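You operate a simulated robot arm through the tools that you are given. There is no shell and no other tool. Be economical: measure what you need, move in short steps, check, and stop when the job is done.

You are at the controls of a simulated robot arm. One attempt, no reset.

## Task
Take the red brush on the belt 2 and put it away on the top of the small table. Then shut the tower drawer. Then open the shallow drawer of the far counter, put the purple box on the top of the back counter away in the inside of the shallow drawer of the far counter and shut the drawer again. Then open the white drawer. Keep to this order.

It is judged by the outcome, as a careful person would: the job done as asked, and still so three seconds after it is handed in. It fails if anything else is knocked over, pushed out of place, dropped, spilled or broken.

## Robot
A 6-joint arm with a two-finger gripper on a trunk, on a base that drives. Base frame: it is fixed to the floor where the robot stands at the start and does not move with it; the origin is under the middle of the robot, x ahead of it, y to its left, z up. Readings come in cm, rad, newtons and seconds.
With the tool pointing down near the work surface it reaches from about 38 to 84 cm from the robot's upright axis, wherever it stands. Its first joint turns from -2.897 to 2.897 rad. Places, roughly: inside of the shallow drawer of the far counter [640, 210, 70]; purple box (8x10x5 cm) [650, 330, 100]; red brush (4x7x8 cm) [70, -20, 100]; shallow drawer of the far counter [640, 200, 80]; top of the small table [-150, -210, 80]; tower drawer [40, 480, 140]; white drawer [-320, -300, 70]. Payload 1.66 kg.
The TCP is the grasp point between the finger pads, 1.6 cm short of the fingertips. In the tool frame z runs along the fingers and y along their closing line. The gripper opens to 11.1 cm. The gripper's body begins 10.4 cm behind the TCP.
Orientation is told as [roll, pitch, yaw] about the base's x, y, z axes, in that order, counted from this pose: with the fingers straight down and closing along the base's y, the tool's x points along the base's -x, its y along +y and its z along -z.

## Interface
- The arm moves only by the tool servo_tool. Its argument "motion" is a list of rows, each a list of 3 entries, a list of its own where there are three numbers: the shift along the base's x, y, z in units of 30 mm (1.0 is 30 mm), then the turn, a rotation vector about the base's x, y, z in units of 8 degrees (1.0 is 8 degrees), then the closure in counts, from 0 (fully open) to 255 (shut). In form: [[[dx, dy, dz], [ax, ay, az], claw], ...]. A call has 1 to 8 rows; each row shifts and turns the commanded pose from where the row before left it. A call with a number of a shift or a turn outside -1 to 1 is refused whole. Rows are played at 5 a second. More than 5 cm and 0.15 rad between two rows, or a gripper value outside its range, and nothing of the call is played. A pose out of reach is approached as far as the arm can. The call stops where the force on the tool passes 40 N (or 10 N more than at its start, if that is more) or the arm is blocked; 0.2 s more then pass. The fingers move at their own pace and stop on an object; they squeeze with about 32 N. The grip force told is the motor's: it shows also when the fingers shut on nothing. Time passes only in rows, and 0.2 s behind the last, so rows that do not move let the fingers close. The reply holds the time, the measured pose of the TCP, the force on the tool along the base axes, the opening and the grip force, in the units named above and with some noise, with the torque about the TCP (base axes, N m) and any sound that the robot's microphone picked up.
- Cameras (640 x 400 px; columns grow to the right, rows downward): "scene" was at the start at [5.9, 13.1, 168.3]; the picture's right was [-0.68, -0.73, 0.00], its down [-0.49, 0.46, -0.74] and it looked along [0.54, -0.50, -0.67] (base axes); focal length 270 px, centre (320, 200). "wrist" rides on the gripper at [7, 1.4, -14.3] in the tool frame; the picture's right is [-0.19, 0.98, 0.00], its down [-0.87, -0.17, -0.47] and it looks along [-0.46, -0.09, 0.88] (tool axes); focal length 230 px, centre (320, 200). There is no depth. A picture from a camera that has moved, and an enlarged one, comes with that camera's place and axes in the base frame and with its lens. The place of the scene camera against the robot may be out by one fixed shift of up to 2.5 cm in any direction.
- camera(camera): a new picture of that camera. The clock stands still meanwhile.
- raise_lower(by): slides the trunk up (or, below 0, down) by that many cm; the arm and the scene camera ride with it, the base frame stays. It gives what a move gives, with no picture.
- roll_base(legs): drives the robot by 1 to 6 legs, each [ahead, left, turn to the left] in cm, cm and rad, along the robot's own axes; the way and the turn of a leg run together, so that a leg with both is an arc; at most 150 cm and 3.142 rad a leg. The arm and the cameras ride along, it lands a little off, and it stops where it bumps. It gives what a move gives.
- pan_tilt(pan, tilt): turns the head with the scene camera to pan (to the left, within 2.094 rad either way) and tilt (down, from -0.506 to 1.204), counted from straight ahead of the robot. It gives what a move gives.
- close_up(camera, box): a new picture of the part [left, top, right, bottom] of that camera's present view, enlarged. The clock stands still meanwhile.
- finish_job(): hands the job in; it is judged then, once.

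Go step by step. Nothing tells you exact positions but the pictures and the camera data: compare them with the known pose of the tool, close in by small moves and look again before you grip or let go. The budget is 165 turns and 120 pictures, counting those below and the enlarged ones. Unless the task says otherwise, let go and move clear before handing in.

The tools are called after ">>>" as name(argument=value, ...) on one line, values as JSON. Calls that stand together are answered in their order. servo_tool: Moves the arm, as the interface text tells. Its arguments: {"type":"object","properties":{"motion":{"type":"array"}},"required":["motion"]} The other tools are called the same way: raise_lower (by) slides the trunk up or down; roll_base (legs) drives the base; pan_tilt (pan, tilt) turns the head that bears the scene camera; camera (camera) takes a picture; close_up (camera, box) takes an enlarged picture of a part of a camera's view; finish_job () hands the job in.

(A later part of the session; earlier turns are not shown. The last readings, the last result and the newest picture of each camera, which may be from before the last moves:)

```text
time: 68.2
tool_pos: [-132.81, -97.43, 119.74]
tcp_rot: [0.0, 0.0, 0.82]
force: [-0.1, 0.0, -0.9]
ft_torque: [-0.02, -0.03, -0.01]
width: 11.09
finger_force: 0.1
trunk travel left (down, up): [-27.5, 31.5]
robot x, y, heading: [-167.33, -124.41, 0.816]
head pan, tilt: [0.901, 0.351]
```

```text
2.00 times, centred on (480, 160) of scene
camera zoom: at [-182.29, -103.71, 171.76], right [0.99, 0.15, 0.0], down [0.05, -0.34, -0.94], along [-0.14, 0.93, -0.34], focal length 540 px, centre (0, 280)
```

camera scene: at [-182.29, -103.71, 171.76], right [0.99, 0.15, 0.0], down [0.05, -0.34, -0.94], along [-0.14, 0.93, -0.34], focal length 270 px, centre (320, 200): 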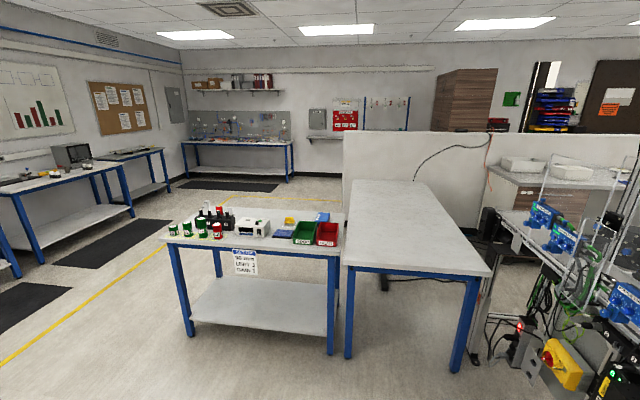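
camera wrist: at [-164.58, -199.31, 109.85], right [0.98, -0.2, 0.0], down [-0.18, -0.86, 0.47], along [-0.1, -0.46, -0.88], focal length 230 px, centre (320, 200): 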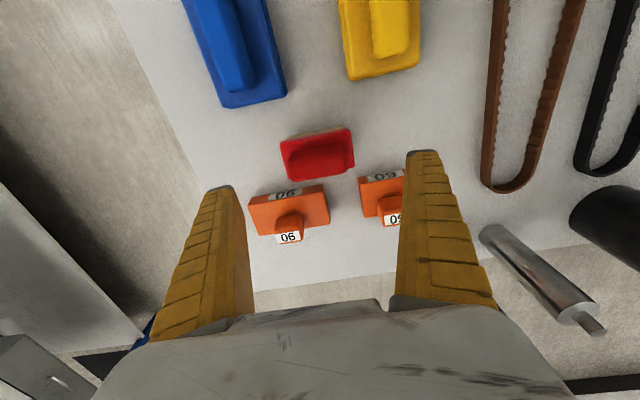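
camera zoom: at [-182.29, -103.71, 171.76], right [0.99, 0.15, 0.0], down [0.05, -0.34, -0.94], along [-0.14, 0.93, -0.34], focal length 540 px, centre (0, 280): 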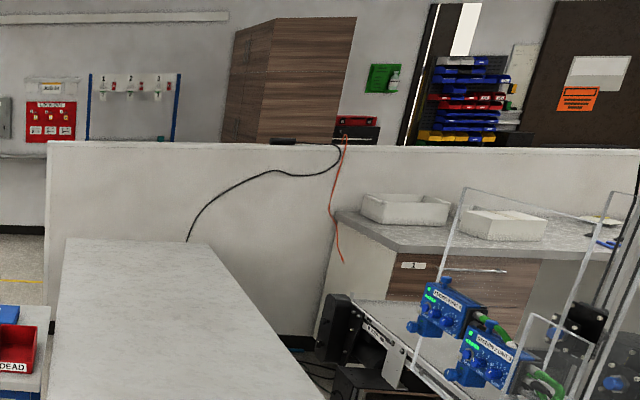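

The way around is left of the cart (cart at x −307…−196, y 43+), then north past the half wall's left end (x≈−202, y≈290), and east behind it. I'll drive that in stages.

>>> roll_base(legs=[[0, 0, 0.755], [80, 0, 0], [0, 110, 0], [0, 110, 0], [140, 0, 0]])

>>> pan_tilt(pan=-0.4, tilt=0.35)

>>> camera(camera="scene")

```text
time: 91.6
tool_pos: [-378.38, 142.72, 119.55]
tcp_rot: [-0.001, -0.001, 1.553]
force: [0.5, 0.7, 0.2]
ft_torque: [-0.05, 0.02, -0.01]
width: 11.1
finger_force: 0.0
trunk travel left (down, up): [-27.5, 31.5]
robot x, y, heading: [-385.94, 99.52, 1.552]
head pan, tilt: [0.901, 0.351]
```

```text
time: 93.0
tool_pos: [-378.37, 142.61, 119.58]
tcp_rot: [0.002, 0.001, 1.552]
force: [-0.3, -0.4, -0.5]
ft_torque: [-0.01, -0.02, 0.02]
width: 11.1
finger_force: 0.1
trunk travel left (down, up): [-27.5, 31.5]
robot x, y, heading: [-386.29, 99.82, 1.557]
head pan, tilt: [-0.4, 0.351]
```

```text
79 pictures are left
camera scene: at [-399.6, 106.24, 171.76], right [0.91, -0.4, 0.0], down [-0.14, -0.31, -0.94], along [0.38, 0.86, -0.34], focal length 270 px, centre (320, 200)
```

scene: 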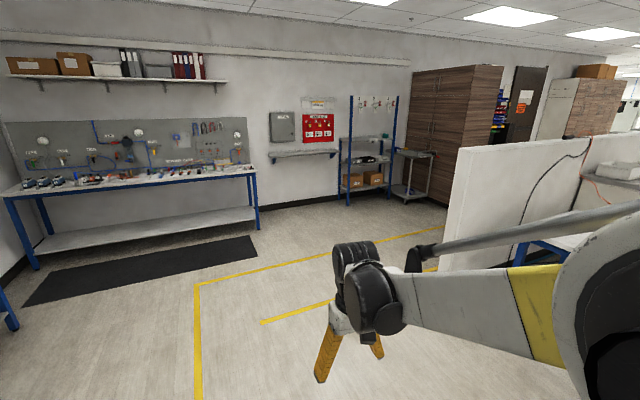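

The tall wood tower is in view ahead right. I'll zoom in on it.

>>> close_up(camera="scene", box=[384, 50, 544, 220])

```text
2.35 times, centred on (464, 135) of scene
camera zoom: at [-399.6, 106.24, 171.76], right [0.91, -0.4, 0.0], down [-0.14, -0.31, -0.94], along [0.38, 0.86, -0.34], focal length 636 px, centre (-19, 353)
```

zoom: 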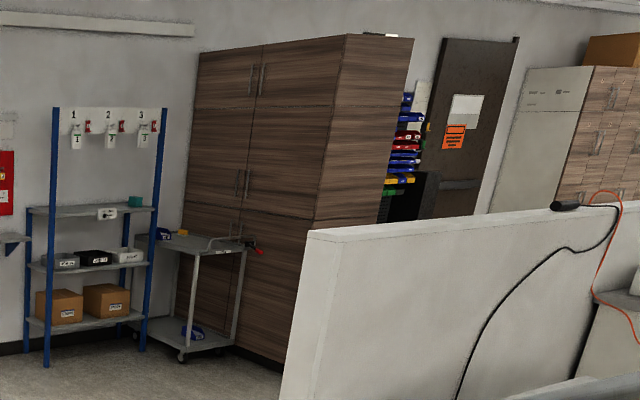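

I'll drive further north past the wall's end and look east for the tower drawer.

>>> roll_base(legs=[[130, 0, 0], [130, 0, 0], [0, 0, -1.2]])

>>> pan_tilt(pan=0.0, tilt=0.35)

>>> camera(camera="scene")

```text
time: 108.7
tool_pos: [-334.53, 368.87, 119.63]
tcp_rot: [0.0, 0.0, 0.351]
force: [0.5, 0.2, -0.1]
ft_torque: [0.0, 0.0, 0.03]
width: 11.08
finger_force: 0.0
trunk travel left (down, up): [-27.5, 31.5]
robot x, y, heading: [-377.69, 360.54, 0.353]
head pan, tilt: [-0.4, 0.351]
```

```text
time: 109.6
tool_pos: [-334.51, 368.95, 119.58]
tcp_rot: [0.0, -0.001, 0.35]
force: [0.2, -0.2, -0.6]
ft_torque: [-0.01, -0.01, 0.0]
width: 11.1
finger_force: 0.1
trunk travel left (down, up): [-27.5, 31.5]
robot x, y, heading: [-377.43, 360.92, 0.349]
head pan, tilt: [0.0, 0.351]
```

```text
77 pictures are left
camera scene: at [-375.34, 380.78, 171.76], right [0.34, -0.94, 0.0], down [-0.32, -0.12, -0.94], along [0.88, 0.32, -0.34], focal length 270 px, centre (320, 200)
```

scene: 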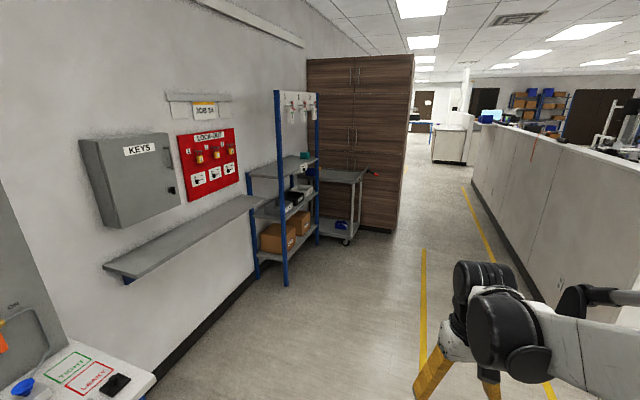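

The corridor behind the wall is clear. I'll drive east along y≈335 and look again near the cabinet.

>>> roll_base(legs=[[0, 0, -0.35], [140, -22, 0], [140, 0, 0], [60, 0, 0]])

>>> pan_tilt(pan=0.7, tilt=0.35)

>>> camera(camera="scene")

```text
time: 127.3
tool_pos: [4.91, 330.42, 119.64]
tcp_rot: [0.0, 0.0, -0.011]
force: [0.3, -0.1, -0.4]
ft_torque: [-0.03, 0.02, 0.01]
width: 11.11
finger_force: 0.0
trunk travel left (down, up): [-27.5, 31.5]
robot x, y, heading: [-38.46, 337.96, -0.014]
head pan, tilt: [0.0, 0.351]
```

```text
time: 128.3
tool_pos: [4.99, 330.43, 119.67]
tcp_rot: [-0.003, 0.0, -0.01]
force: [0.7, -0.9, 0.4]
ft_torque: [-0.02, 0.01, 0.01]
width: 11.11
finger_force: 0.1
trunk travel left (down, up): [-27.5, 31.5]
robot x, y, heading: [-38.18, 338.07, -0.015]
head pan, tilt: [0.7, 0.351]
```

```text
76 pictures are left
camera scene: at [-31.0, 362.6, 171.76], right [0.64, -0.77, 0.0], down [-0.27, -0.22, -0.94], along [0.73, 0.6, -0.34], focal length 270 px, centre (320, 200)
```

scene: 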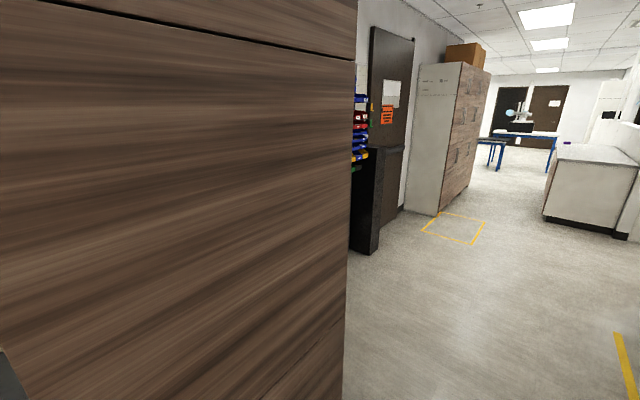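

I'm close alongside the tall cabinet. I'll move further east, then look back at its other side.

>>> roll_base(legs=[[130, 0, 0]])

>>> pan_tilt(pan=2.05, tilt=0.4)

>>> camera(camera="scene")

```text
time: 134.8
tool_pos: [134.04, 330.94, 119.62]
tcp_rot: [-0.002, 0.0, 0.005]
force: [-0.5, 0.1, 0.3]
ft_torque: [-0.01, 0.06, 0.0]
width: 11.09
finger_force: 0.2
trunk travel left (down, up): [-27.5, 31.5]
robot x, y, heading: [90.65, 337.47, 0.004]
head pan, tilt: [0.7, 0.351]
```

```text
time: 136.3
tool_pos: [133.96, 330.91, 119.57]
tcp_rot: [-0.002, -0.001, 0.006]
force: [0.3, 0.0, 0.1]
ft_torque: [-0.04, 0.02, -0.01]
width: 11.09
finger_force: 0.1
trunk travel left (down, up): [-27.5, 31.5]
robot x, y, heading: [90.66, 337.73, 0.005]
head pan, tilt: [2.051, 0.4]
```

```text
75 pictures are left
camera scene: at [86.25, 364.52, 171.31], right [0.88, 0.47, 0.0], down [0.18, -0.34, -0.92], along [-0.43, 0.81, -0.39], focal length 270 px, centre (320, 200)
```

scene: 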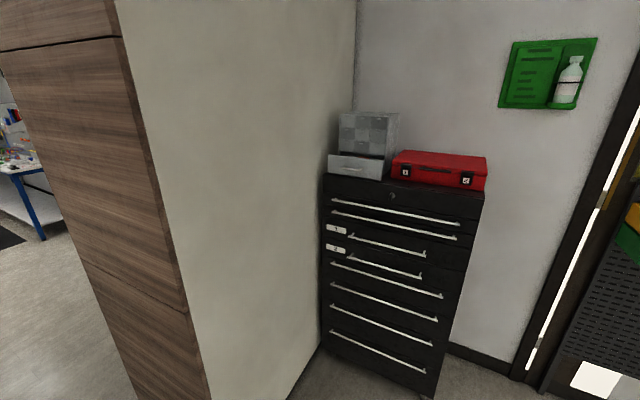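

Found it: a small grey drawer tower on top of the black tool chest, with its drawer pulled out. I'll zoom in.

>>> close_up(camera="scene", box=[304, 95, 496, 215])

```text
3.33 times, centred on (400, 155) of scene
camera zoom: at [86.25, 364.52, 171.31], right [0.88, 0.47, 0.0], down [0.18, -0.34, -0.92], along [-0.43, 0.81, -0.39], focal length 901 px, centre (53, 350)
```

zoom: 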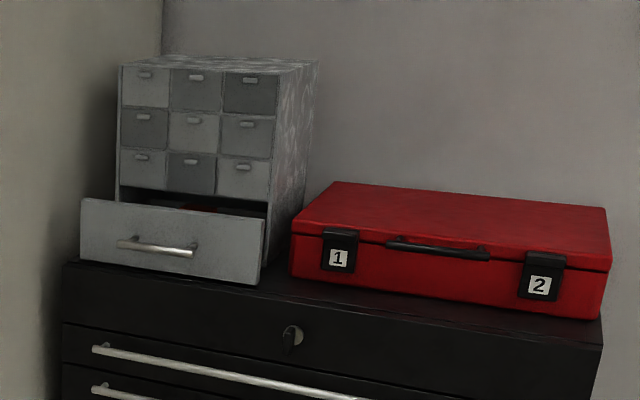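

The drawer face is at about x 36–60, y≈468, z≈140 and faces −y. I'll turn to face it, drive up, then tilt the fingers forward to push it in.

>>> roll_base(legs=[[0, 0, 1.566], [50, 0, 0], [0, 28, 0]])

>>> pan_tilt(pan=0.0, tilt=0.5)

>>> camera(camera="scene")

```text
time: 144.6
tool_pos: [72.73, 431.4, 119.61]
tcp_rot: [-0.002, 0.0, 1.534]
force: [-0.6, -0.9, -0.6]
ft_torque: [0.01, -0.05, 0.02]
width: 11.07
finger_force: 0.0
trunk travel left (down, up): [-27.5, 31.5]
robot x, y, heading: [64.01, 388.84, 1.53]
head pan, tilt: [2.051, 0.4]
```

```text
time: 146.6
tool_pos: [72.79, 431.47, 119.69]
tcp_rot: [-0.002, 0.001, 1.532]
force: [-0.3, 0.4, 0.3]
ft_torque: [0.01, 0.0, 0.03]
width: 11.11
finger_force: 0.1
trunk travel left (down, up): [-27.5, 31.5]
robot x, y, heading: [64.12, 388.67, 1.531]
head pan, tilt: [0.0, 0.499]
```

```text
73 pictures are left
camera scene: at [47.19, 396.15, 170.4], right [1.0, -0.04, 0.0], down [-0.02, -0.48, -0.88], along [0.03, 0.88, -0.48], focal length 270 px, centre (320, 200)
```

scene: 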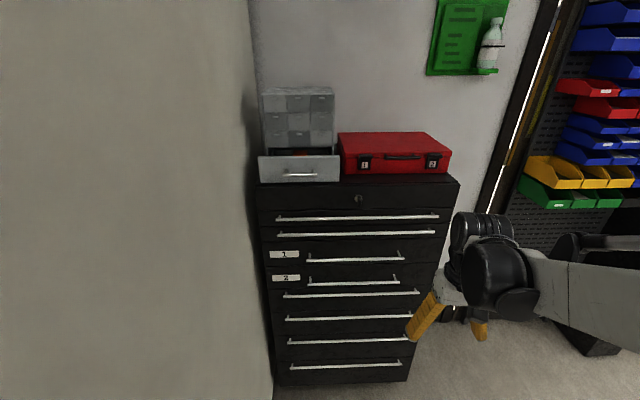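

Triangulated, the drawer face centre is at about [43, 482, 136] and it's open about 8 cm. I'll close the fingers, raise and tilt the tool forward about 40°, and move the base a bit closer.

>>> servo_tool(motion=[[[-0.5, 0, 1], [1, 0, 0], 255], [[-0.5, 0, 1], [1, 0, 0], 255], [[-0.5, 0, 1], [1, 0, 0], 255], [[-0.5, 0, 1], [1, 0, 0], 255], [[-0.5, 0, 1], [1, 0, 0], 255], [[-0.5, 0, 1], [0, 0, 0], 255], [[0, 0, 0.6], [0, 0, 0], 255]])

>>> roll_base(legs=[[18, 8, 0]])

>>> camera(camera="scene")

>>> camera(camera="wrist")

```text
time: 148.2
tool_pos: [63.87, 431.38, 139.44]
tcp_rot: [0.032, -0.7, 1.52]
force: [-0.2, 0.2, -0.5]
ft_torque: [0.02, 0.06, 0.0]
width: 0.0
finger_force: 28.3
trunk travel left (down, up): [-27.5, 31.5]
robot x, y, heading: [64.03, 388.92, 1.534]
head pan, tilt: [0.0, 0.499]
```

```text
time: 149.7
tool_pos: [56.56, 449.39, 139.25]
tcp_rot: [0.034, -0.696, 1.525]
force: [-0.5, 0.6, 0.1]
ft_torque: [-0.01, -0.04, -0.05]
width: 0.01
finger_force: 28.2
trunk travel left (down, up): [-27.5, 31.5]
robot x, y, heading: [57.02, 406.2, 1.539]
head pan, tilt: [0.0, 0.499]
```

```text
72 pictures are left
camera scene: at [39.87, 414.01, 170.38], right [1.0, -0.03, 0.0], down [-0.02, -0.48, -0.88], along [0.03, 0.88, -0.48], focal length 270 px, centre (320, 200)
```

scene: 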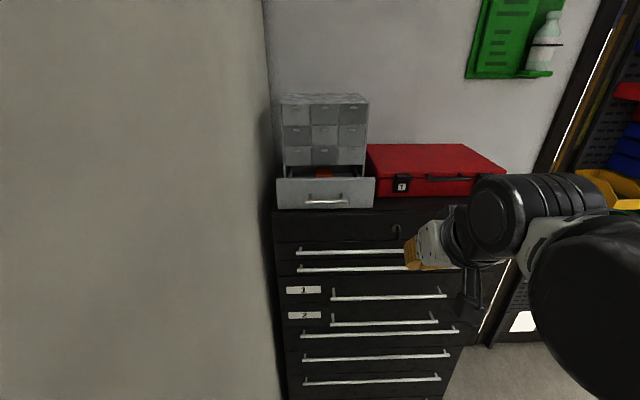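

```text
71 pictures are left
camera wrist: at [54.88, 434.93, 145.72], right [-0.97, 0.17, 0.15], down [0.2, 0.36, 0.91], along [0.1, 0.92, -0.38], focal length 230 px, centre (320, 200)
```

wrist: 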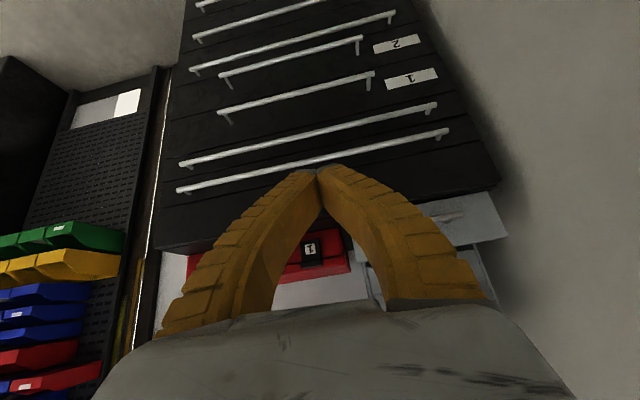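

The scene camera and the tool agree well. I'll line up at x≈43.6, z≈138 (just above the handle) and move up close to the face.

>>> servo_tool(motion=[[[-1, 0.5, 0], [0, 0, 0], 255], [[-1, 0.5, 0], [0, 0, 0], 255], [[-1, 0.5, -0.2], [0, 0, 0], 255], [[-1, 0.5, -0.2], [0, 0, 0], 255], [[-0.3, 1, 0], [0, 0, 0], 255], [[0, 1, 0], [0, 0, 0], 255], [[0, 1, 0], [0, 0, 0], 255], [[0, 1, 0], [0, 0, 0], 255]])

>>> camera(camera="scene")

>>> camera(camera="wrist")

```text
time: 151.5
tool_pos: [43.51, 467.26, 138.11]
tcp_rot: [0.03, -0.698, 1.525]
force: [0.2, 0.5, 1.1]
ft_torque: [-0.01, -0.01, -0.02]
width: 0.0
finger_force: 28.6
trunk travel left (down, up): [-27.5, 31.5]
robot x, y, heading: [57.03, 406.31, 1.541]
head pan, tilt: [0.0, 0.499]
```

```text
70 pictures are left
camera scene: at [39.91, 414.0, 170.38], right [1.0, -0.03, 0.0], down [-0.02, -0.48, -0.88], along [0.03, 0.88, -0.48], focal length 270 px, centre (320, 200)
```

scene: 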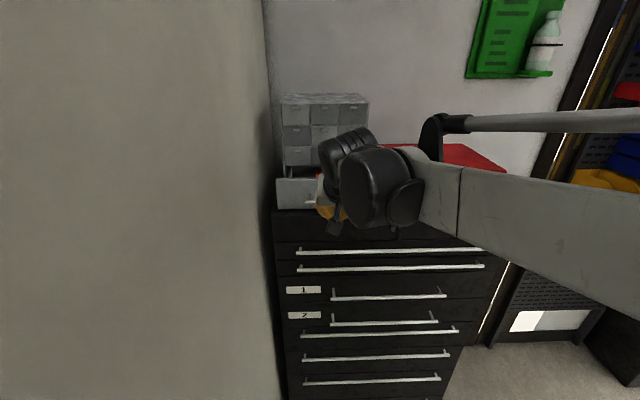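

```text
69 pictures are left
camera wrist: at [41.91, 452.86, 144.5], right [-0.97, 0.17, 0.15], down [0.2, 0.35, 0.91], along [0.1, 0.92, -0.38], focal length 230 px, centre (320, 200)
```

wrist: 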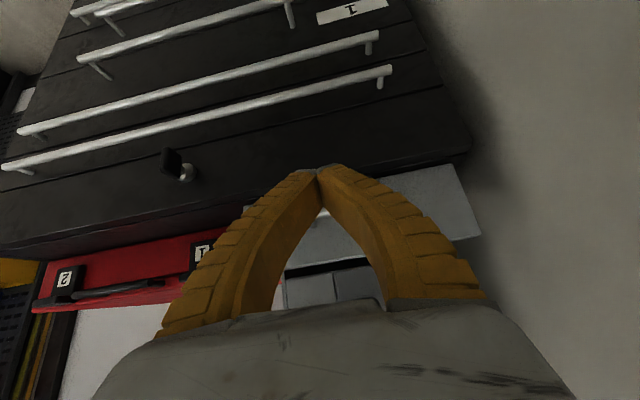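

Aligned with the face. I'll push forward in short steps.

>>> servo_tool(motion=[[[0, 1, 0], [0, 0, 0], 255], [[0, 1, 0], [0, 0, 0], 255], [[0, 1, 0], [0, 0, 0], 255], [[0, 0.7, 0], [0, 0, 0], 255], [[0, 0.7, 0], [0, 0, 0], 255], [[0, 0, 0], [0, 0, 0], 255]])

>>> camera(camera="wrist")

>>> close_up(camera="scene", box=[250, 80, 442, 260])

```text
time: 152.9
tool_pos: [43.63, 480.53, 138.04]
tcp_rot: [0.031, -0.699, 1.528]
force: [-0.3, -0.1, 0.3]
ft_torque: [0.01, 0.01, -0.01]
width: 0.0
finger_force: 28.6
trunk travel left (down, up): [-27.5, 31.5]
robot x, y, heading: [56.95, 406.21, 1.546]
head pan, tilt: [0.0, 0.499]
```

```text
68 pictures are left
camera wrist: at [42.01, 465.96, 144.5], right [-0.97, 0.17, 0.15], down [0.2, 0.35, 0.91], along [0.1, 0.92, -0.38], focal length 230 px, centre (320, 200)
```

wrist: 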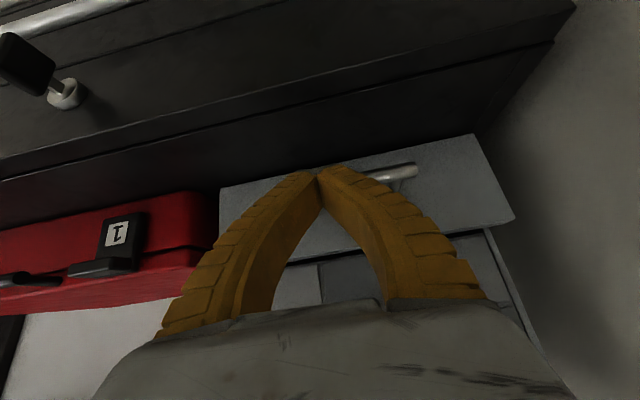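

```text
2.22 times, centred on (346, 170) of scene
camera zoom: at [39.93, 413.78, 170.4], right [1.0, -0.03, 0.0], down [-0.02, -0.48, -0.88], along [0.03, 0.88, -0.48], focal length 600 px, centre (262, 267)
```

zoom: 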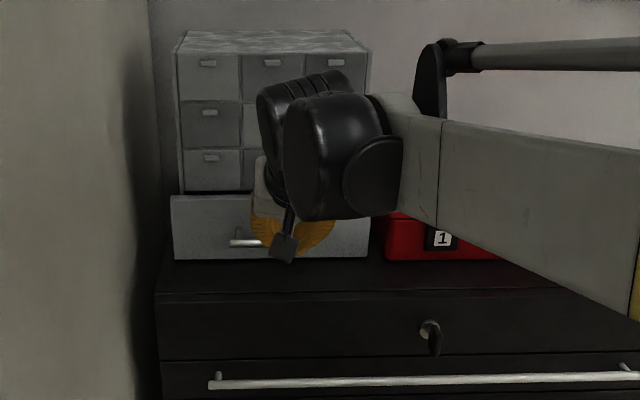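

There's no contact yet. I'll shift 2 cm toward the drawer's centre and keep going.

>>> servo_tool(motion=[[[-0.7, 0, 0], [0, 0, 0], 255], [[0, 0.6, 0], [0, 0, 0], 255], [[0, 0.6, 0], [0, 0, 0], 255], [[0, 0.6, 0], [0, 0, 0], 255], [[0, 0.6, 0], [0, 0, 0], 255], [[0, 0, 0], [0, 0, 0], 255]])

>>> camera(camera="wrist")

>>> close_up(camera="scene", box=[250, 80, 442, 260])

```text
time: 153.8
tool_pos: [41.62, 482.74, 138.48]
tcp_rot: [0.032, -0.693, 1.528]
force: [1.7, -23.4, 19.0]
ft_torque: [-0.38, -0.02, -0.04]
width: 0.6
finger_force: 27.8
trunk travel left (down, up): [-27.5, 31.5]
robot x, y, heading: [56.93, 406.43, 1.536]
head pan, tilt: [0.0, 0.499]
stopped in row 4: the force on the tool passed its limit at 54 N (the readings are from after the stop); the commanded pose is now the measured one
```

```text
66 pictures are left
camera wrist: at [39.93, 468.32, 144.9], right [-0.97, 0.17, 0.15], down [0.2, 0.36, 0.91], along [0.1, 0.92, -0.38], focal length 230 px, centre (320, 200)
```

wrist: 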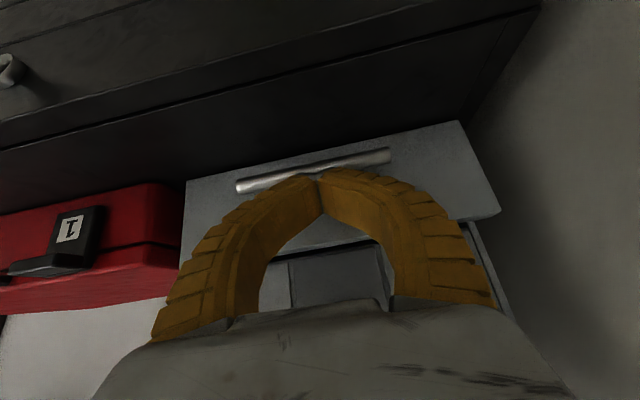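

```text
2.22 times, centred on (346, 170) of scene
camera zoom: at [40.04, 413.0, 170.47], right [1.0, -0.03, 0.0], down [-0.02, -0.47, -0.88], along [0.03, 0.88, -0.47], focal length 600 px, centre (262, 267)
```

zoom: 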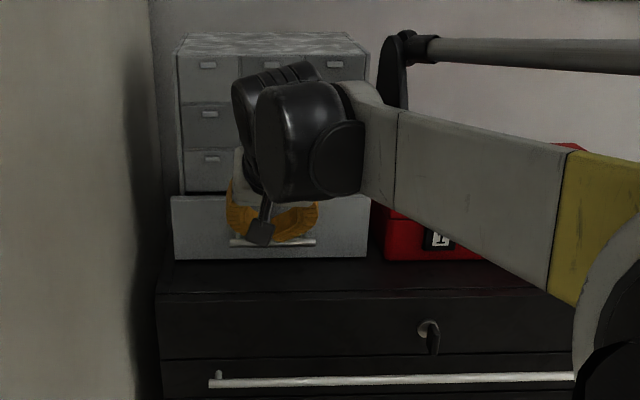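

I have contact with the drawer face, and the push stopped on the impact force. I'll push slower.

>>> servo_tool(motion=[[[0, 0.2, 0], [0, 0, 0], 255], [[0, 0.2, 0], [0, 0, 0], 255], [[0, 0.2, 0], [0, 0, 0], 255], [[0, 0.2, 0], [0, 0, 0], 255], [[0, 0.2, 0], [0, 0, 0], 255], [[0, 0.2, 0], [0, 0, 0], 255], [[0, 0.2, 0], [0, 0, 0], 255], [[0, 0.2, 0], [0, 0, 0], 255]])

>>> close_up(camera="scene", box=[250, 80, 442, 260])

```text
time: 154.1
tool_pos: [41.46, 482.89, 138.38]
tcp_rot: [0.032, -0.688, 1.527]
force: [3.5, -24.1, 22.1]
ft_torque: [-0.44, 0.01, 0.02]
width: 0.59
finger_force: 27.8
trunk travel left (down, up): [-27.5, 31.5]
robot x, y, heading: [57.03, 406.14, 1.538]
head pan, tilt: [0.0, 0.499]
stopped in row 1: the force on the tool passed its limit at 45 N (the readings are from after the stop); the commanded pose is now the measured one
```

```text
2.22 times, centred on (346, 170) of scene
camera zoom: at [40.06, 412.94, 170.46], right [1.0, -0.03, 0.0], down [-0.02, -0.47, -0.88], along [0.03, 0.88, -0.47], focal length 600 px, centre (262, 267)
```

zoom: 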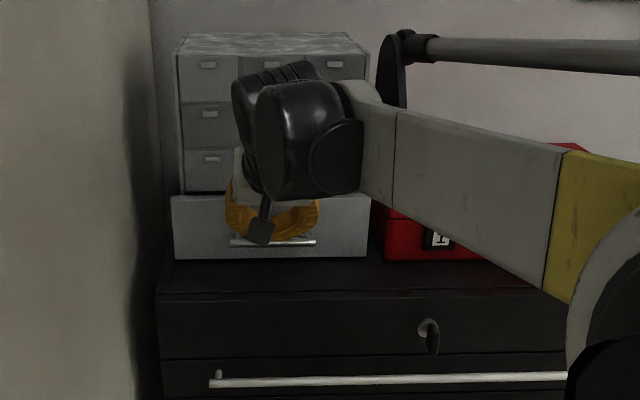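

The upward force suggests the tip is wedging on the handle bar. I'll back off, tilt the fingers further toward horizontal, and push the plate just above the handle.

>>> servo_tool(motion=[[[0, -1, 0], [0, 0, 0], 255], [[0, -1, 0], [1, 0, 0], 255], [[0, 0, 0.1], [1, 0, 0], 255], [[0, 0, 0.1], [1, 0, 0], 255], [[0, 0, 0], [0, 0, 0], 255]])

>>> camera(camera="wrist")

>>> close_up(camera="scene", box=[250, 80, 442, 260])

```text
time: 155.3
tool_pos: [41.39, 477.61, 138.6]
tcp_rot: [0.07, -1.104, 1.497]
force: [0.1, 0.3, 0.7]
ft_torque: [0.04, 0.01, -0.02]
width: 0.0
finger_force: 28.7
trunk travel left (down, up): [-27.5, 31.5]
robot x, y, heading: [56.86, 406.16, 1.534]
head pan, tilt: [0.0, 0.499]
```

```text
63 pictures are left
camera wrist: at [39.8, 461.77, 138.66], right [-0.97, 0.1, 0.2], down [0.2, -0.04, 0.98], along [0.1, 0.99, 0.02], focal length 230 px, centre (320, 200)
```

wrist: 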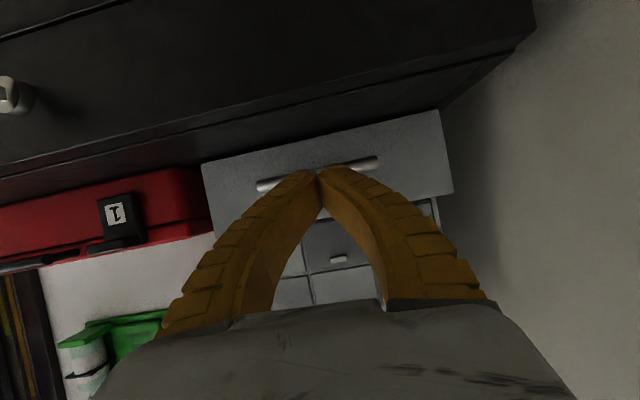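

```text
2.22 times, centred on (346, 170) of scene
camera zoom: at [39.92, 413.77, 170.39], right [1.0, -0.03, 0.0], down [-0.02, -0.48, -0.88], along [0.03, 0.88, -0.48], focal length 600 px, centre (262, 267)
```

zoom: 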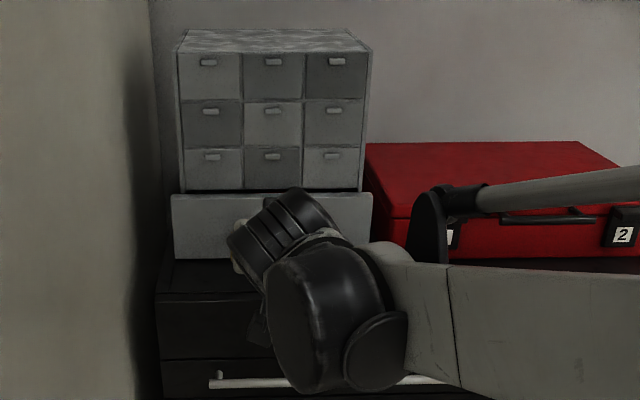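

The drawer face now sits directly under the tower's other drawers, so the push seems to have shut it. I'll back away and check.

>>> servo_tool(motion=[[[0, -1, 0], [0, 0, 0], 255], [[0, -1, 0.5], [0, 0, 0], 255], [[0, -1, 0.5], [0, 0, 0], 255], [[0, -1, 0], [0, 0, 0], 255], [[0, -1, 0], [-1, 0, 0], 255], [[0.5, -1, 0], [-1, 0, 0], 255], [[0.5, -1, 0], [-1, 0, 0], 255], [[1, -1, 0], [-1, 0, 0], 255]])

>>> servo_tool(motion=[[[1, -1, 0], [-1, 0, 0], 255], [[1, -1, 0], [-1, 0, 0], 255], [[1, 0, 0], [-1, 0, 0], 255], [[1, 0, 0], [-1, 0, 0], 0], [[1, 0, 0], [0, 0, 0], 0], [[1, 0, 0], [0, 0, 0], 0]])

>>> close_up(camera="scene", box=[250, 80, 442, 230])

```text
time: 157.1
tool_pos: [47.42, 453.59, 141.62]
tcp_rot: [0.024, -0.545, 1.532]
force: [-0.2, 0.4, -0.2]
ft_torque: [0.03, 0.03, 0.04]
width: 0.0
finger_force: 28.6
trunk travel left (down, up): [-27.5, 31.5]
robot x, y, heading: [56.96, 406.17, 1.543]
head pan, tilt: [0.0, 0.499]
```

```text
time: 158.5
tool_pos: [65.5, 447.8, 141.55]
tcp_rot: [0.001, 0.013, 1.537]
force: [-1.2, -0.5, 0.2]
ft_torque: [0.01, 0.02, 0.02]
width: 11.11
finger_force: 0.1
trunk travel left (down, up): [-27.5, 31.5]
robot x, y, heading: [57.04, 406.13, 1.539]
head pan, tilt: [0.0, 0.499]
```

```text
2.67 times, centred on (346, 155) of scene
camera zoom: at [39.99, 413.79, 170.4], right [1.0, -0.03, 0.0], down [-0.02, -0.48, -0.88], along [0.03, 0.88, -0.48], focal length 720 px, centre (251, 320)
```

zoom: 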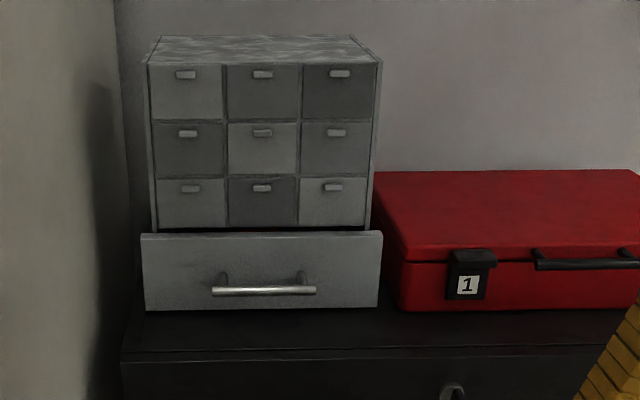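

It looks shut or nearly so. I'll check from the side, back where I first saw it open.

>>> roll_base(legs=[[-30, 0, 0], [0, -45, 0]])

>>> pan_tilt(pan=0.6, tilt=0.4)

>>> camera(camera="scene")

```text
time: 162.9
tool_pos: [109.76, 416.82, 141.61]
tcp_rot: [0.002, 0.011, 1.537]
force: [1.3, 0.5, 0.2]
ft_torque: [0.0, 0.04, 0.0]
width: 11.08
finger_force: 0.1
trunk travel left (down, up): [-27.5, 31.5]
robot x, y, heading: [100.9, 375.42, 1.538]
head pan, tilt: [0.0, 0.499]
```

```text
time: 163.9
tool_pos: [109.66, 416.64, 141.69]
tcp_rot: [0.002, 0.013, 1.536]
force: [0.3, -0.5, 0.4]
ft_torque: [-0.01, 0.02, 0.03]
width: 11.09
finger_force: 0.0
trunk travel left (down, up): [-27.5, 31.5]
robot x, y, heading: [100.99, 375.18, 1.535]
head pan, tilt: [0.6, 0.4]
```

```text
60 pictures are left
camera scene: at [78.78, 381.46, 171.31], right [0.84, 0.54, 0.0], down [0.21, -0.33, -0.92], along [-0.49, 0.78, -0.39], focal length 270 px, centre (320, 200)
```

scene: 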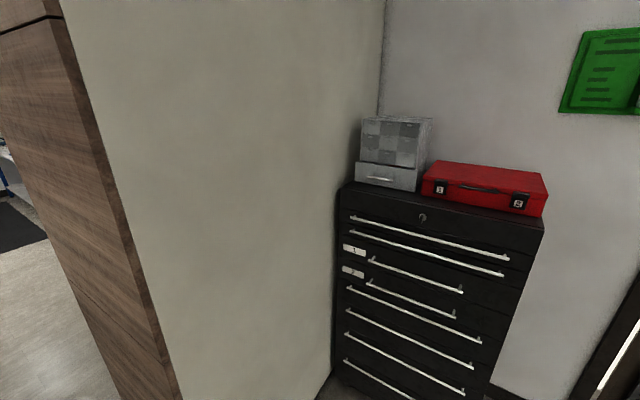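

>>> close_up(camera="scene", box=[340, 105, 452, 205])

```text
4.00 times, centred on (396, 155) of scene
camera zoom: at [78.78, 381.46, 171.31], right [0.84, 0.54, 0.0], down [0.21, -0.33, -0.92], along [-0.49, 0.78, -0.39], focal length 1081 px, centre (16, 380)
```

zoom: 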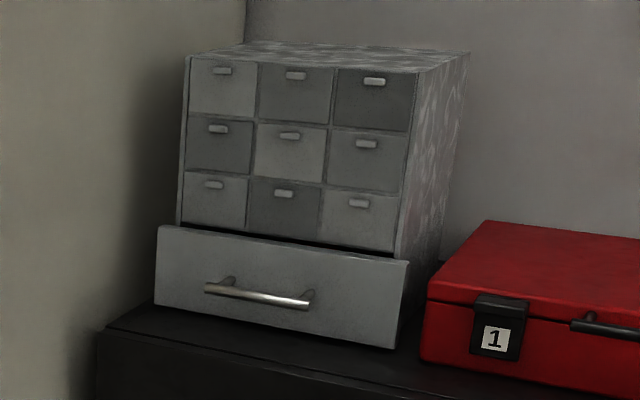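

The tower drawer is shut: its face is slightly wider than the tower and sits flush. Next is the far counter, so I'll turn east and look.

>>> roll_base(legs=[[0, 0, -1.535], [110, -20, 0]])

>>> pan_tilt(pan=0.0, tilt=0.3)

>>> camera(camera="scene")

```text
time: 173.3
tool_pos: [254.05, 353.87, 141.68]
tcp_rot: [0.003, 0.013, 0.045]
force: [1.2, 0.3, -0.3]
ft_torque: [0.03, 0.03, 0.01]
width: 11.07
finger_force: 0.0
trunk travel left (down, up): [-27.5, 31.5]
robot x, y, heading: [212.05, 359.14, 0.043]
head pan, tilt: [0.6, 0.4]
```

```text
time: 174.3
tool_pos: [253.99, 354.03, 141.66]
tcp_rot: [0.003, 0.013, 0.044]
force: [-0.2, -0.5, -0.6]
ft_torque: [0.0, -0.04, 0.0]
width: 11.1
finger_force: 0.1
trunk travel left (down, up): [-27.5, 31.5]
robot x, y, heading: [211.88, 359.21, 0.044]
head pan, tilt: [0.0, 0.3]
```

```text
58 pictures are left
camera scene: at [220.24, 378.36, 172.24], right [0.05, -1.0, 0.0], down [-0.3, -0.01, -0.96], along [0.95, 0.04, -0.3], focal length 270 px, centre (320, 200)
```

scene: 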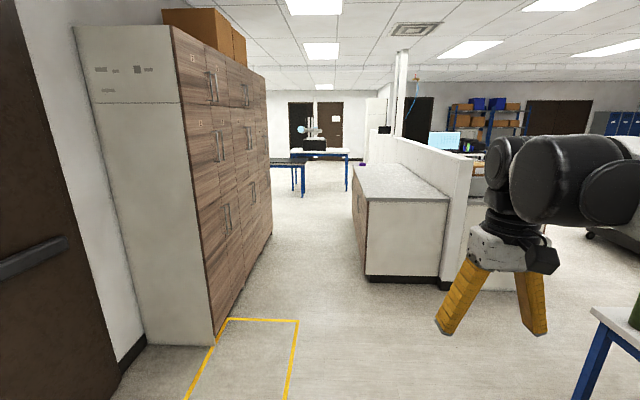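

I see the back counter with a small purple object on it at the expected place. The far counter must be on the other side of the half wall, so I'll look to the right for the passage.

>>> pan_tilt(pan=-0.7, tilt=0.35)

>>> camera(camera="scene")

```text
time: 175.3
tool_pos: [253.87, 353.95, 141.47]
tcp_rot: [0.0, 0.012, 0.042]
force: [1.0, -0.2, 0.3]
ft_torque: [0.03, -0.01, 0.01]
width: 11.08
finger_force: 0.1
trunk travel left (down, up): [-27.5, 31.5]
robot x, y, heading: [212.02, 359.11, 0.047]
head pan, tilt: [-0.7, 0.351]
```

```text
57 pictures are left
camera scene: at [218.3, 372.26, 171.76], right [-0.61, -0.79, 0.0], down [-0.27, 0.21, -0.94], along [0.75, -0.57, -0.34], focal length 270 px, centre (320, 200)
```

scene: 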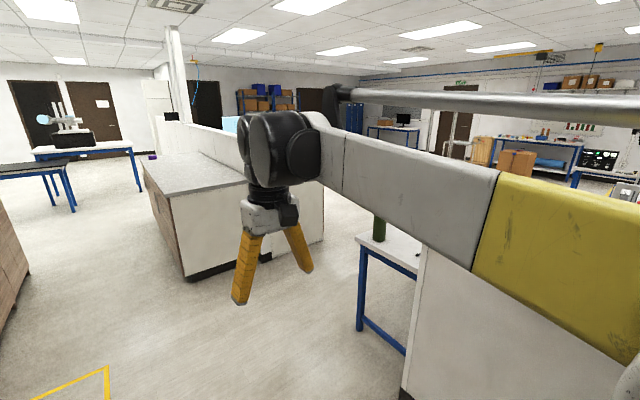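

There's a wide gap between the first wall's end table (x≤340) and the counter block (x≥469). I'll drive there and look south.

>>> roll_base(legs=[[140, -6, 0], [52, -3, 0], [0, 0, -1.0]])

>>> pan_tilt(pan=-0.2, tilt=0.4)

>>> camera(camera="scene")

```text
time: 187.4
tool_pos: [421.9, 323.17, 141.58]
tcp_rot: [0.002, 0.012, -0.938]
force: [0.3, -0.5, -0.1]
ft_torque: [0.0, 0.0, 0.0]
width: 11.08
finger_force: 0.2
trunk travel left (down, up): [-27.5, 31.5]
robot x, y, heading: [403.38, 361.15, -0.935]
head pan, tilt: [-0.7, 0.351]
```

```text
time: 188.4
tool_pos: [421.83, 323.28, 141.62]
tcp_rot: [0.003, 0.012, -0.938]
force: [-0.1, 0.6, -0.2]
ft_torque: [0.04, -0.02, 0.0]
width: 11.08
finger_force: 0.1
trunk travel left (down, up): [-27.5, 31.5]
robot x, y, heading: [403.15, 360.89, -0.936]
head pan, tilt: [-0.201, 0.4]
```

```text
56 pictures are left
camera scene: at [422.84, 365.33, 171.31], right [-0.91, -0.42, 0.0], down [-0.16, 0.35, -0.92], along [0.39, -0.84, -0.39], focal length 270 px, centre (320, 200)
```

scene: 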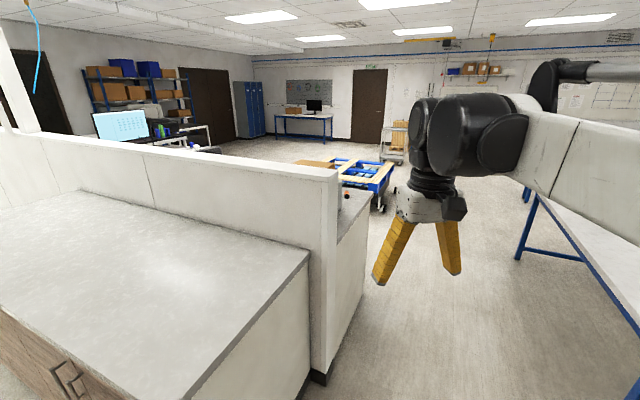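

The way south is clear. I'll go down through the gap, then turn east in front of the far counter.

>>> roll_base(legs=[[0, 0, -0.635], [135, 0, 0], [130, 0, 0], [0, 0, 1.571], [110, 0, 0]])

>>> pan_tilt(pan=0.6, tilt=0.45)

>>> camera(camera="scene")

```text
time: 211.8
tool_pos: [553.35, 82.93, 141.63]
tcp_rot: [0.003, 0.013, -0.072]
force: [0.7, -0.6, 0.3]
ft_torque: [0.01, 0.03, 0.01]
width: 11.08
finger_force: 0.0
trunk travel left (down, up): [-27.5, 31.5]
robot x, y, heading: [512.38, 93.16, -0.064]
head pan, tilt: [-0.201, 0.4]
```

```text
time: 213.0
tool_pos: [553.35, 82.94, 141.61]
tcp_rot: [0.002, 0.011, -0.073]
force: [0.3, 0.2, 0.5]
ft_torque: [-0.01, -0.01, -0.03]
width: 11.08
finger_force: 0.1
trunk travel left (down, up): [-27.5, 31.5]
robot x, y, heading: [512.1, 93.22, -0.072]
head pan, tilt: [0.6, 0.45]
```

```text
55 pictures are left
camera scene: at [521.29, 116.62, 170.84], right [0.5, -0.86, 0.0], down [-0.38, -0.22, -0.9], along [0.78, 0.45, -0.44], focal length 270 px, centre (320, 200)
```

scene: 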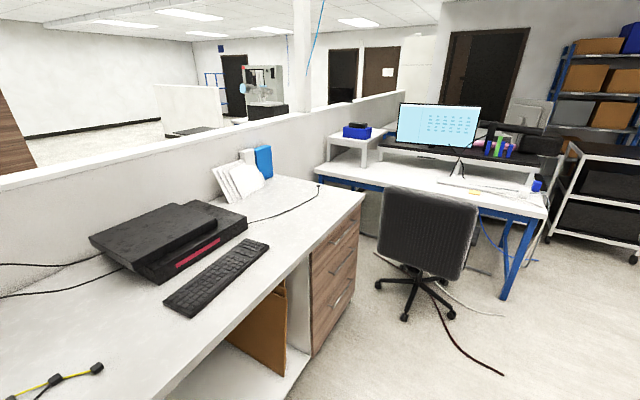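

The far counter's drawer stack is ahead; its face is at y≈173 around x≈640. I'll zoom in on the drawer fronts.

>>> close_up(camera="scene", box=[280, 170, 408, 350])

```text
2.22 times, centred on (344, 260) of scene
camera zoom: at [521.29, 116.62, 170.84], right [0.5, -0.86, 0.0], down [-0.38, -0.22, -0.9], along [0.78, 0.45, -0.44], focal length 600 px, centre (267, 67)
```

zoom: 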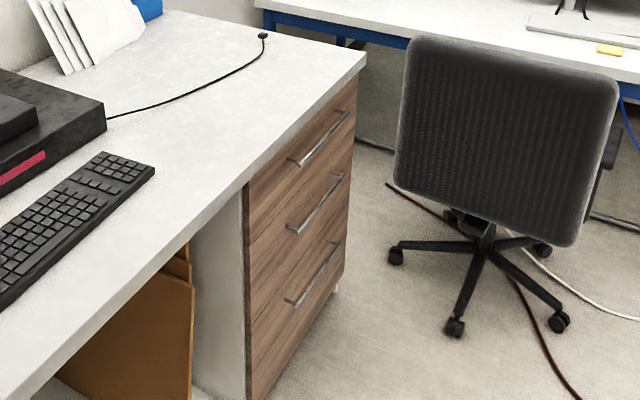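

The shallow drawer is the top one: its handle bar is at about x 623–656, y≈169, z≈88. I'll stand back facing it and re-orient the gripper to clamp the bar from above and below.

>>> roll_base(legs=[[0, 0, 1.643], [-16, 0, 0], [0, -118, 0]])

>>> servo_tool(motion=[[[0, 0, -1], [0, 0, -1], 0], [[0, 0, -1], [0, 0, -1], 0], [[0, 0, -1], [0, 0, -1], 0], [[0, 0, -1], [0, 0, -1], 0], [[0, 0, -1], [0, 0, -1], 0], [[0, 0, -1], [0, 0, -1], 0], [[0, 0, -1], [0, 0, -1], 0], [[0, 0, -1], [0, 0, -1], 0]])

>>> pan_tilt(pan=0.0, tilt=0.6)

>>> camera(camera="scene")

```text
time: 224.0
tool_pos: [636.53, 121.98, 141.59]
tcp_rot: [0.001, 0.012, 1.597]
force: [0.3, -0.3, 0.1]
ft_torque: [-0.01, 0.0, -0.01]
width: 11.09
finger_force: 0.0
trunk travel left (down, up): [-27.5, 31.5]
robot x, y, heading: [629.88, 79.91, 1.602]
head pan, tilt: [0.6, 0.45]
```

```text
time: 225.8
tool_pos: [636.29, 121.89, 117.27]
tcp_rot: [0.0, 0.011, 0.477]
force: [-0.6, -0.3, 0.2]
ft_torque: [-0.01, 0.0, 0.01]
width: 11.1
finger_force: 0.1
trunk travel left (down, up): [-27.5, 31.5]
robot x, y, heading: [630.19, 80.44, 1.597]
head pan, tilt: [0.6, 0.45]
```

```text
time: 226.8
tool_pos: [636.3, 121.83, 117.41]
tcp_rot: [0.001, 0.011, 0.482]
force: [0.6, -0.3, -0.4]
ft_torque: [-0.01, 0.01, 0.01]
width: 11.11
finger_force: 0.2
trunk travel left (down, up): [-27.5, 31.5]
robot x, y, heading: [630.55, 80.2, 1.603]
head pan, tilt: [0.0, 0.6]
```

```text
53 pictures are left
camera scene: at [612.88, 86.16, 169.49], right [1.0, 0.03, 0.0], down [0.02, -0.56, -0.83], along [-0.02, 0.82, -0.56], focal length 270 px, centre (320, 200)
```

scene: 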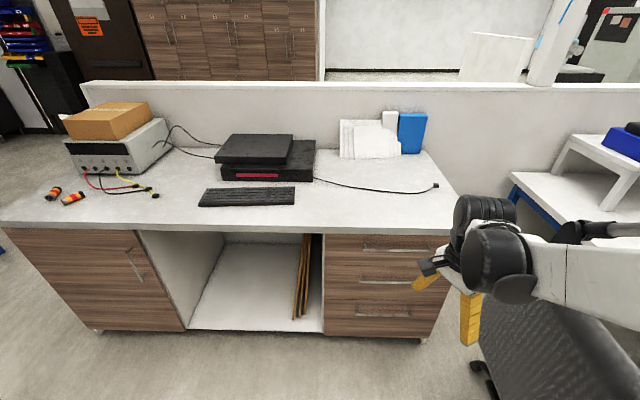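

Triangulated, the handle centre is at about [645, 172, 85]. I'll finish the quarter turn and tilt the fingers forward while approaching, staying short of the counter.

>>> servo_tool(motion=[[[0, 0.5, 0], [0, 0, -1], 0], [[0, 0.5, 0], [0, 0, -1], 0], [[0, 0.5, 0], [0, 0, -1], 0], [[0, 0.5, 0], [0, 0, -0.45], 0], [[0, 0.8, 0], [1, 0, 0], 0], [[0, 0.8, 0], [1, 0, 0], 0], [[0, 0.8, 0], [1, 0, 0], 0], [[0, 0.8, 0], [1, 0, 0], 0]])

>>> servo_tool(motion=[[[0.6, 0.6, -1], [1, 0, 0], 0], [[0.6, 0.6, -1], [1, 0, 0], 0], [[0.6, 0.3, -1], [1, 0, 0], 0], [[0.6, 0.3, -1], [1, 0, 0], 0], [[0.5, 0.3, -1], [1, 0, 0], 0], [[0, 0, -1], [0, 0, 0], 0], [[0, 0, -1], [0, 0, 0], 0], [[0, 0, -1], [0, 0, 0], 0]])

>>> camera(camera="wrist")

>>> camera(camera="scene")

```text
time: 228.6
tool_pos: [636.49, 137.55, 117.75]
tcp_rot: [0.563, 0.01, 0.004]
force: [-0.4, -0.6, -0.3]
ft_torque: [-0.03, 0.0, 0.0]
width: 11.11
finger_force: 0.1
trunk travel left (down, up): [-27.5, 31.5]
robot x, y, heading: [630.06, 79.87, 1.595]
head pan, tilt: [0.0, 0.6]
```

```text
time: 230.4
tool_pos: [649.16, 154.5, 103.18]
tcp_rot: [1.256, 0.005, 0.013]
force: [0.3, 0.5, -0.2]
ft_torque: [-0.02, -0.01, 0.04]
width: 11.08
finger_force: 0.1
out of reach, approached as far as the arm can: row 3, 4, 5, 6, 7, 8
trunk travel left (down, up): [-27.5, 31.5]
robot x, y, heading: [630.36, 80.12, 1.598]
head pan, tilt: [0.0, 0.6]
```

```text
52 pictures are left
camera wrist: at [642.38, 141.31, 108.85], right [0.19, 0.31, 0.93], down [0.87, -0.49, -0.02], along [0.45, 0.82, -0.36], focal length 230 px, centre (320, 200)
```

wrist: 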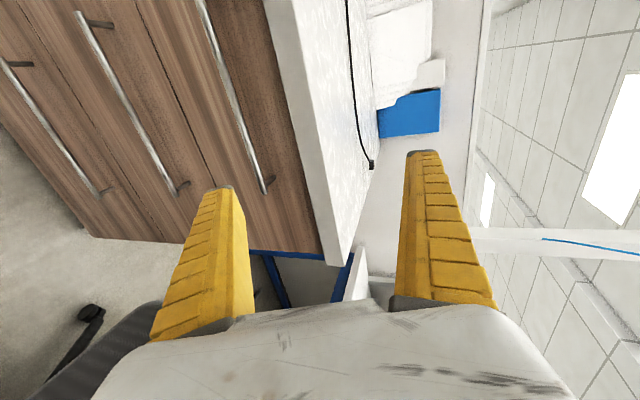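

```text
51 pictures are left
camera scene: at [612.92, 86.23, 169.49], right [1.0, 0.03, 0.0], down [0.02, -0.57, -0.82], along [-0.02, 0.82, -0.57], focal length 270 px, centre (320, 200)
```

scene: 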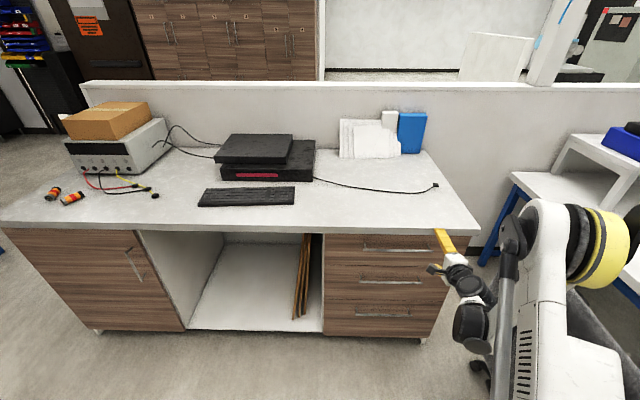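

The arm can't get low enough at this trunk height, so I'll slide the trunk down 17 cm and look.

>>> raise_lower(by=-17)

>>> camera(camera="wrist")

>>> camera(camera="scene")

```text
time: 232.3
tool_pos: [649.28, 154.36, 86.32]
tcp_rot: [1.257, 0.007, 0.013]
force: [0.3, -0.1, -0.3]
ft_torque: [-0.02, 0.02, 0.04]
width: 11.11
finger_force: 0.2
trunk travel left (down, up): [-10.5, 48.5]
robot x, y, heading: [630.18, 80.22, 1.603]
head pan, tilt: [0.0, 0.6]
```

```text
50 pictures are left
camera wrist: at [642.35, 141.25, 91.93], right [0.19, 0.31, 0.93], down [0.87, -0.49, -0.02], along [0.45, 0.82, -0.36], focal length 230 px, centre (320, 200)
```

wrist: 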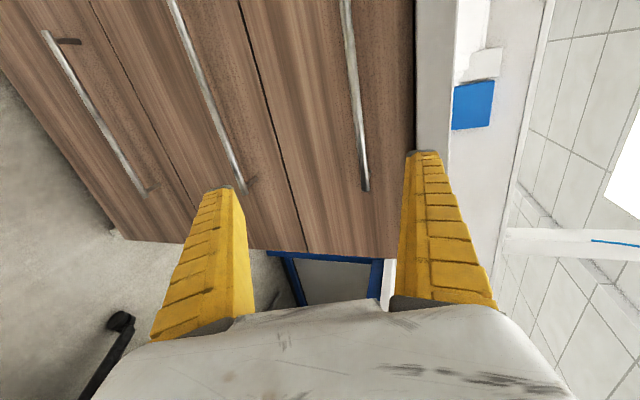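

```text
49 pictures are left
camera scene: at [612.89, 86.15, 152.5], right [1.0, 0.03, 0.0], down [0.02, -0.56, -0.83], along [-0.02, 0.82, -0.56], focal length 270 px, centre (320, 200)
```

scene: 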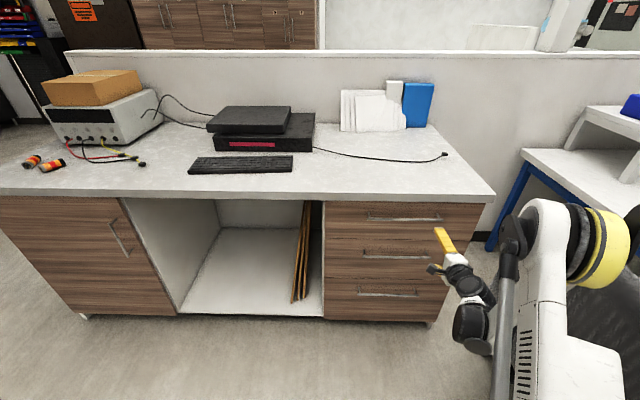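

Now the handle bar fits between the fingers: y≈171, z≈86, spanning x≈627–657. I'll move to its centre and forward until the bar sits at the grasp point.

>>> servo_tool(motion=[[[-1, 0.5, 0], [0, 0, 0], 0], [[-1, 1, 0], [0, 0, 0], 0], [[0, 1, 0], [0, 0, 0], 0], [[0, 1, 0], [0, 0, 0], 0], [[0, 1, 0], [0, 0, 0], 0], [[0, 0.5, 0], [0, 0, 0], 0], [[0, 0, 0], [0, 0, 0], 0]])

>>> camera(camera="wrist")

```text
time: 233.9
tool_pos: [643.28, 169.52, 86.35]
tcp_rot: [1.258, 0.005, 0.011]
force: [-0.2, -0.9, -0.9]
ft_torque: [-0.01, -0.02, 0.03]
width: 11.09
finger_force: 0.1
trunk travel left (down, up): [-10.5, 48.5]
robot x, y, heading: [630.59, 80.17, 1.597]
head pan, tilt: [0.0, 0.6]
```

```text
48 pictures are left
camera wrist: at [636.4, 156.32, 92.03], right [0.19, 0.31, 0.93], down [0.87, -0.49, -0.02], along [0.45, 0.82, -0.36], focal length 230 px, centre (320, 200)
```

wrist: 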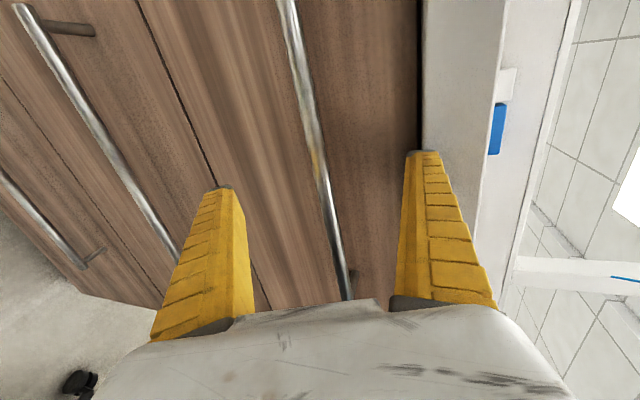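

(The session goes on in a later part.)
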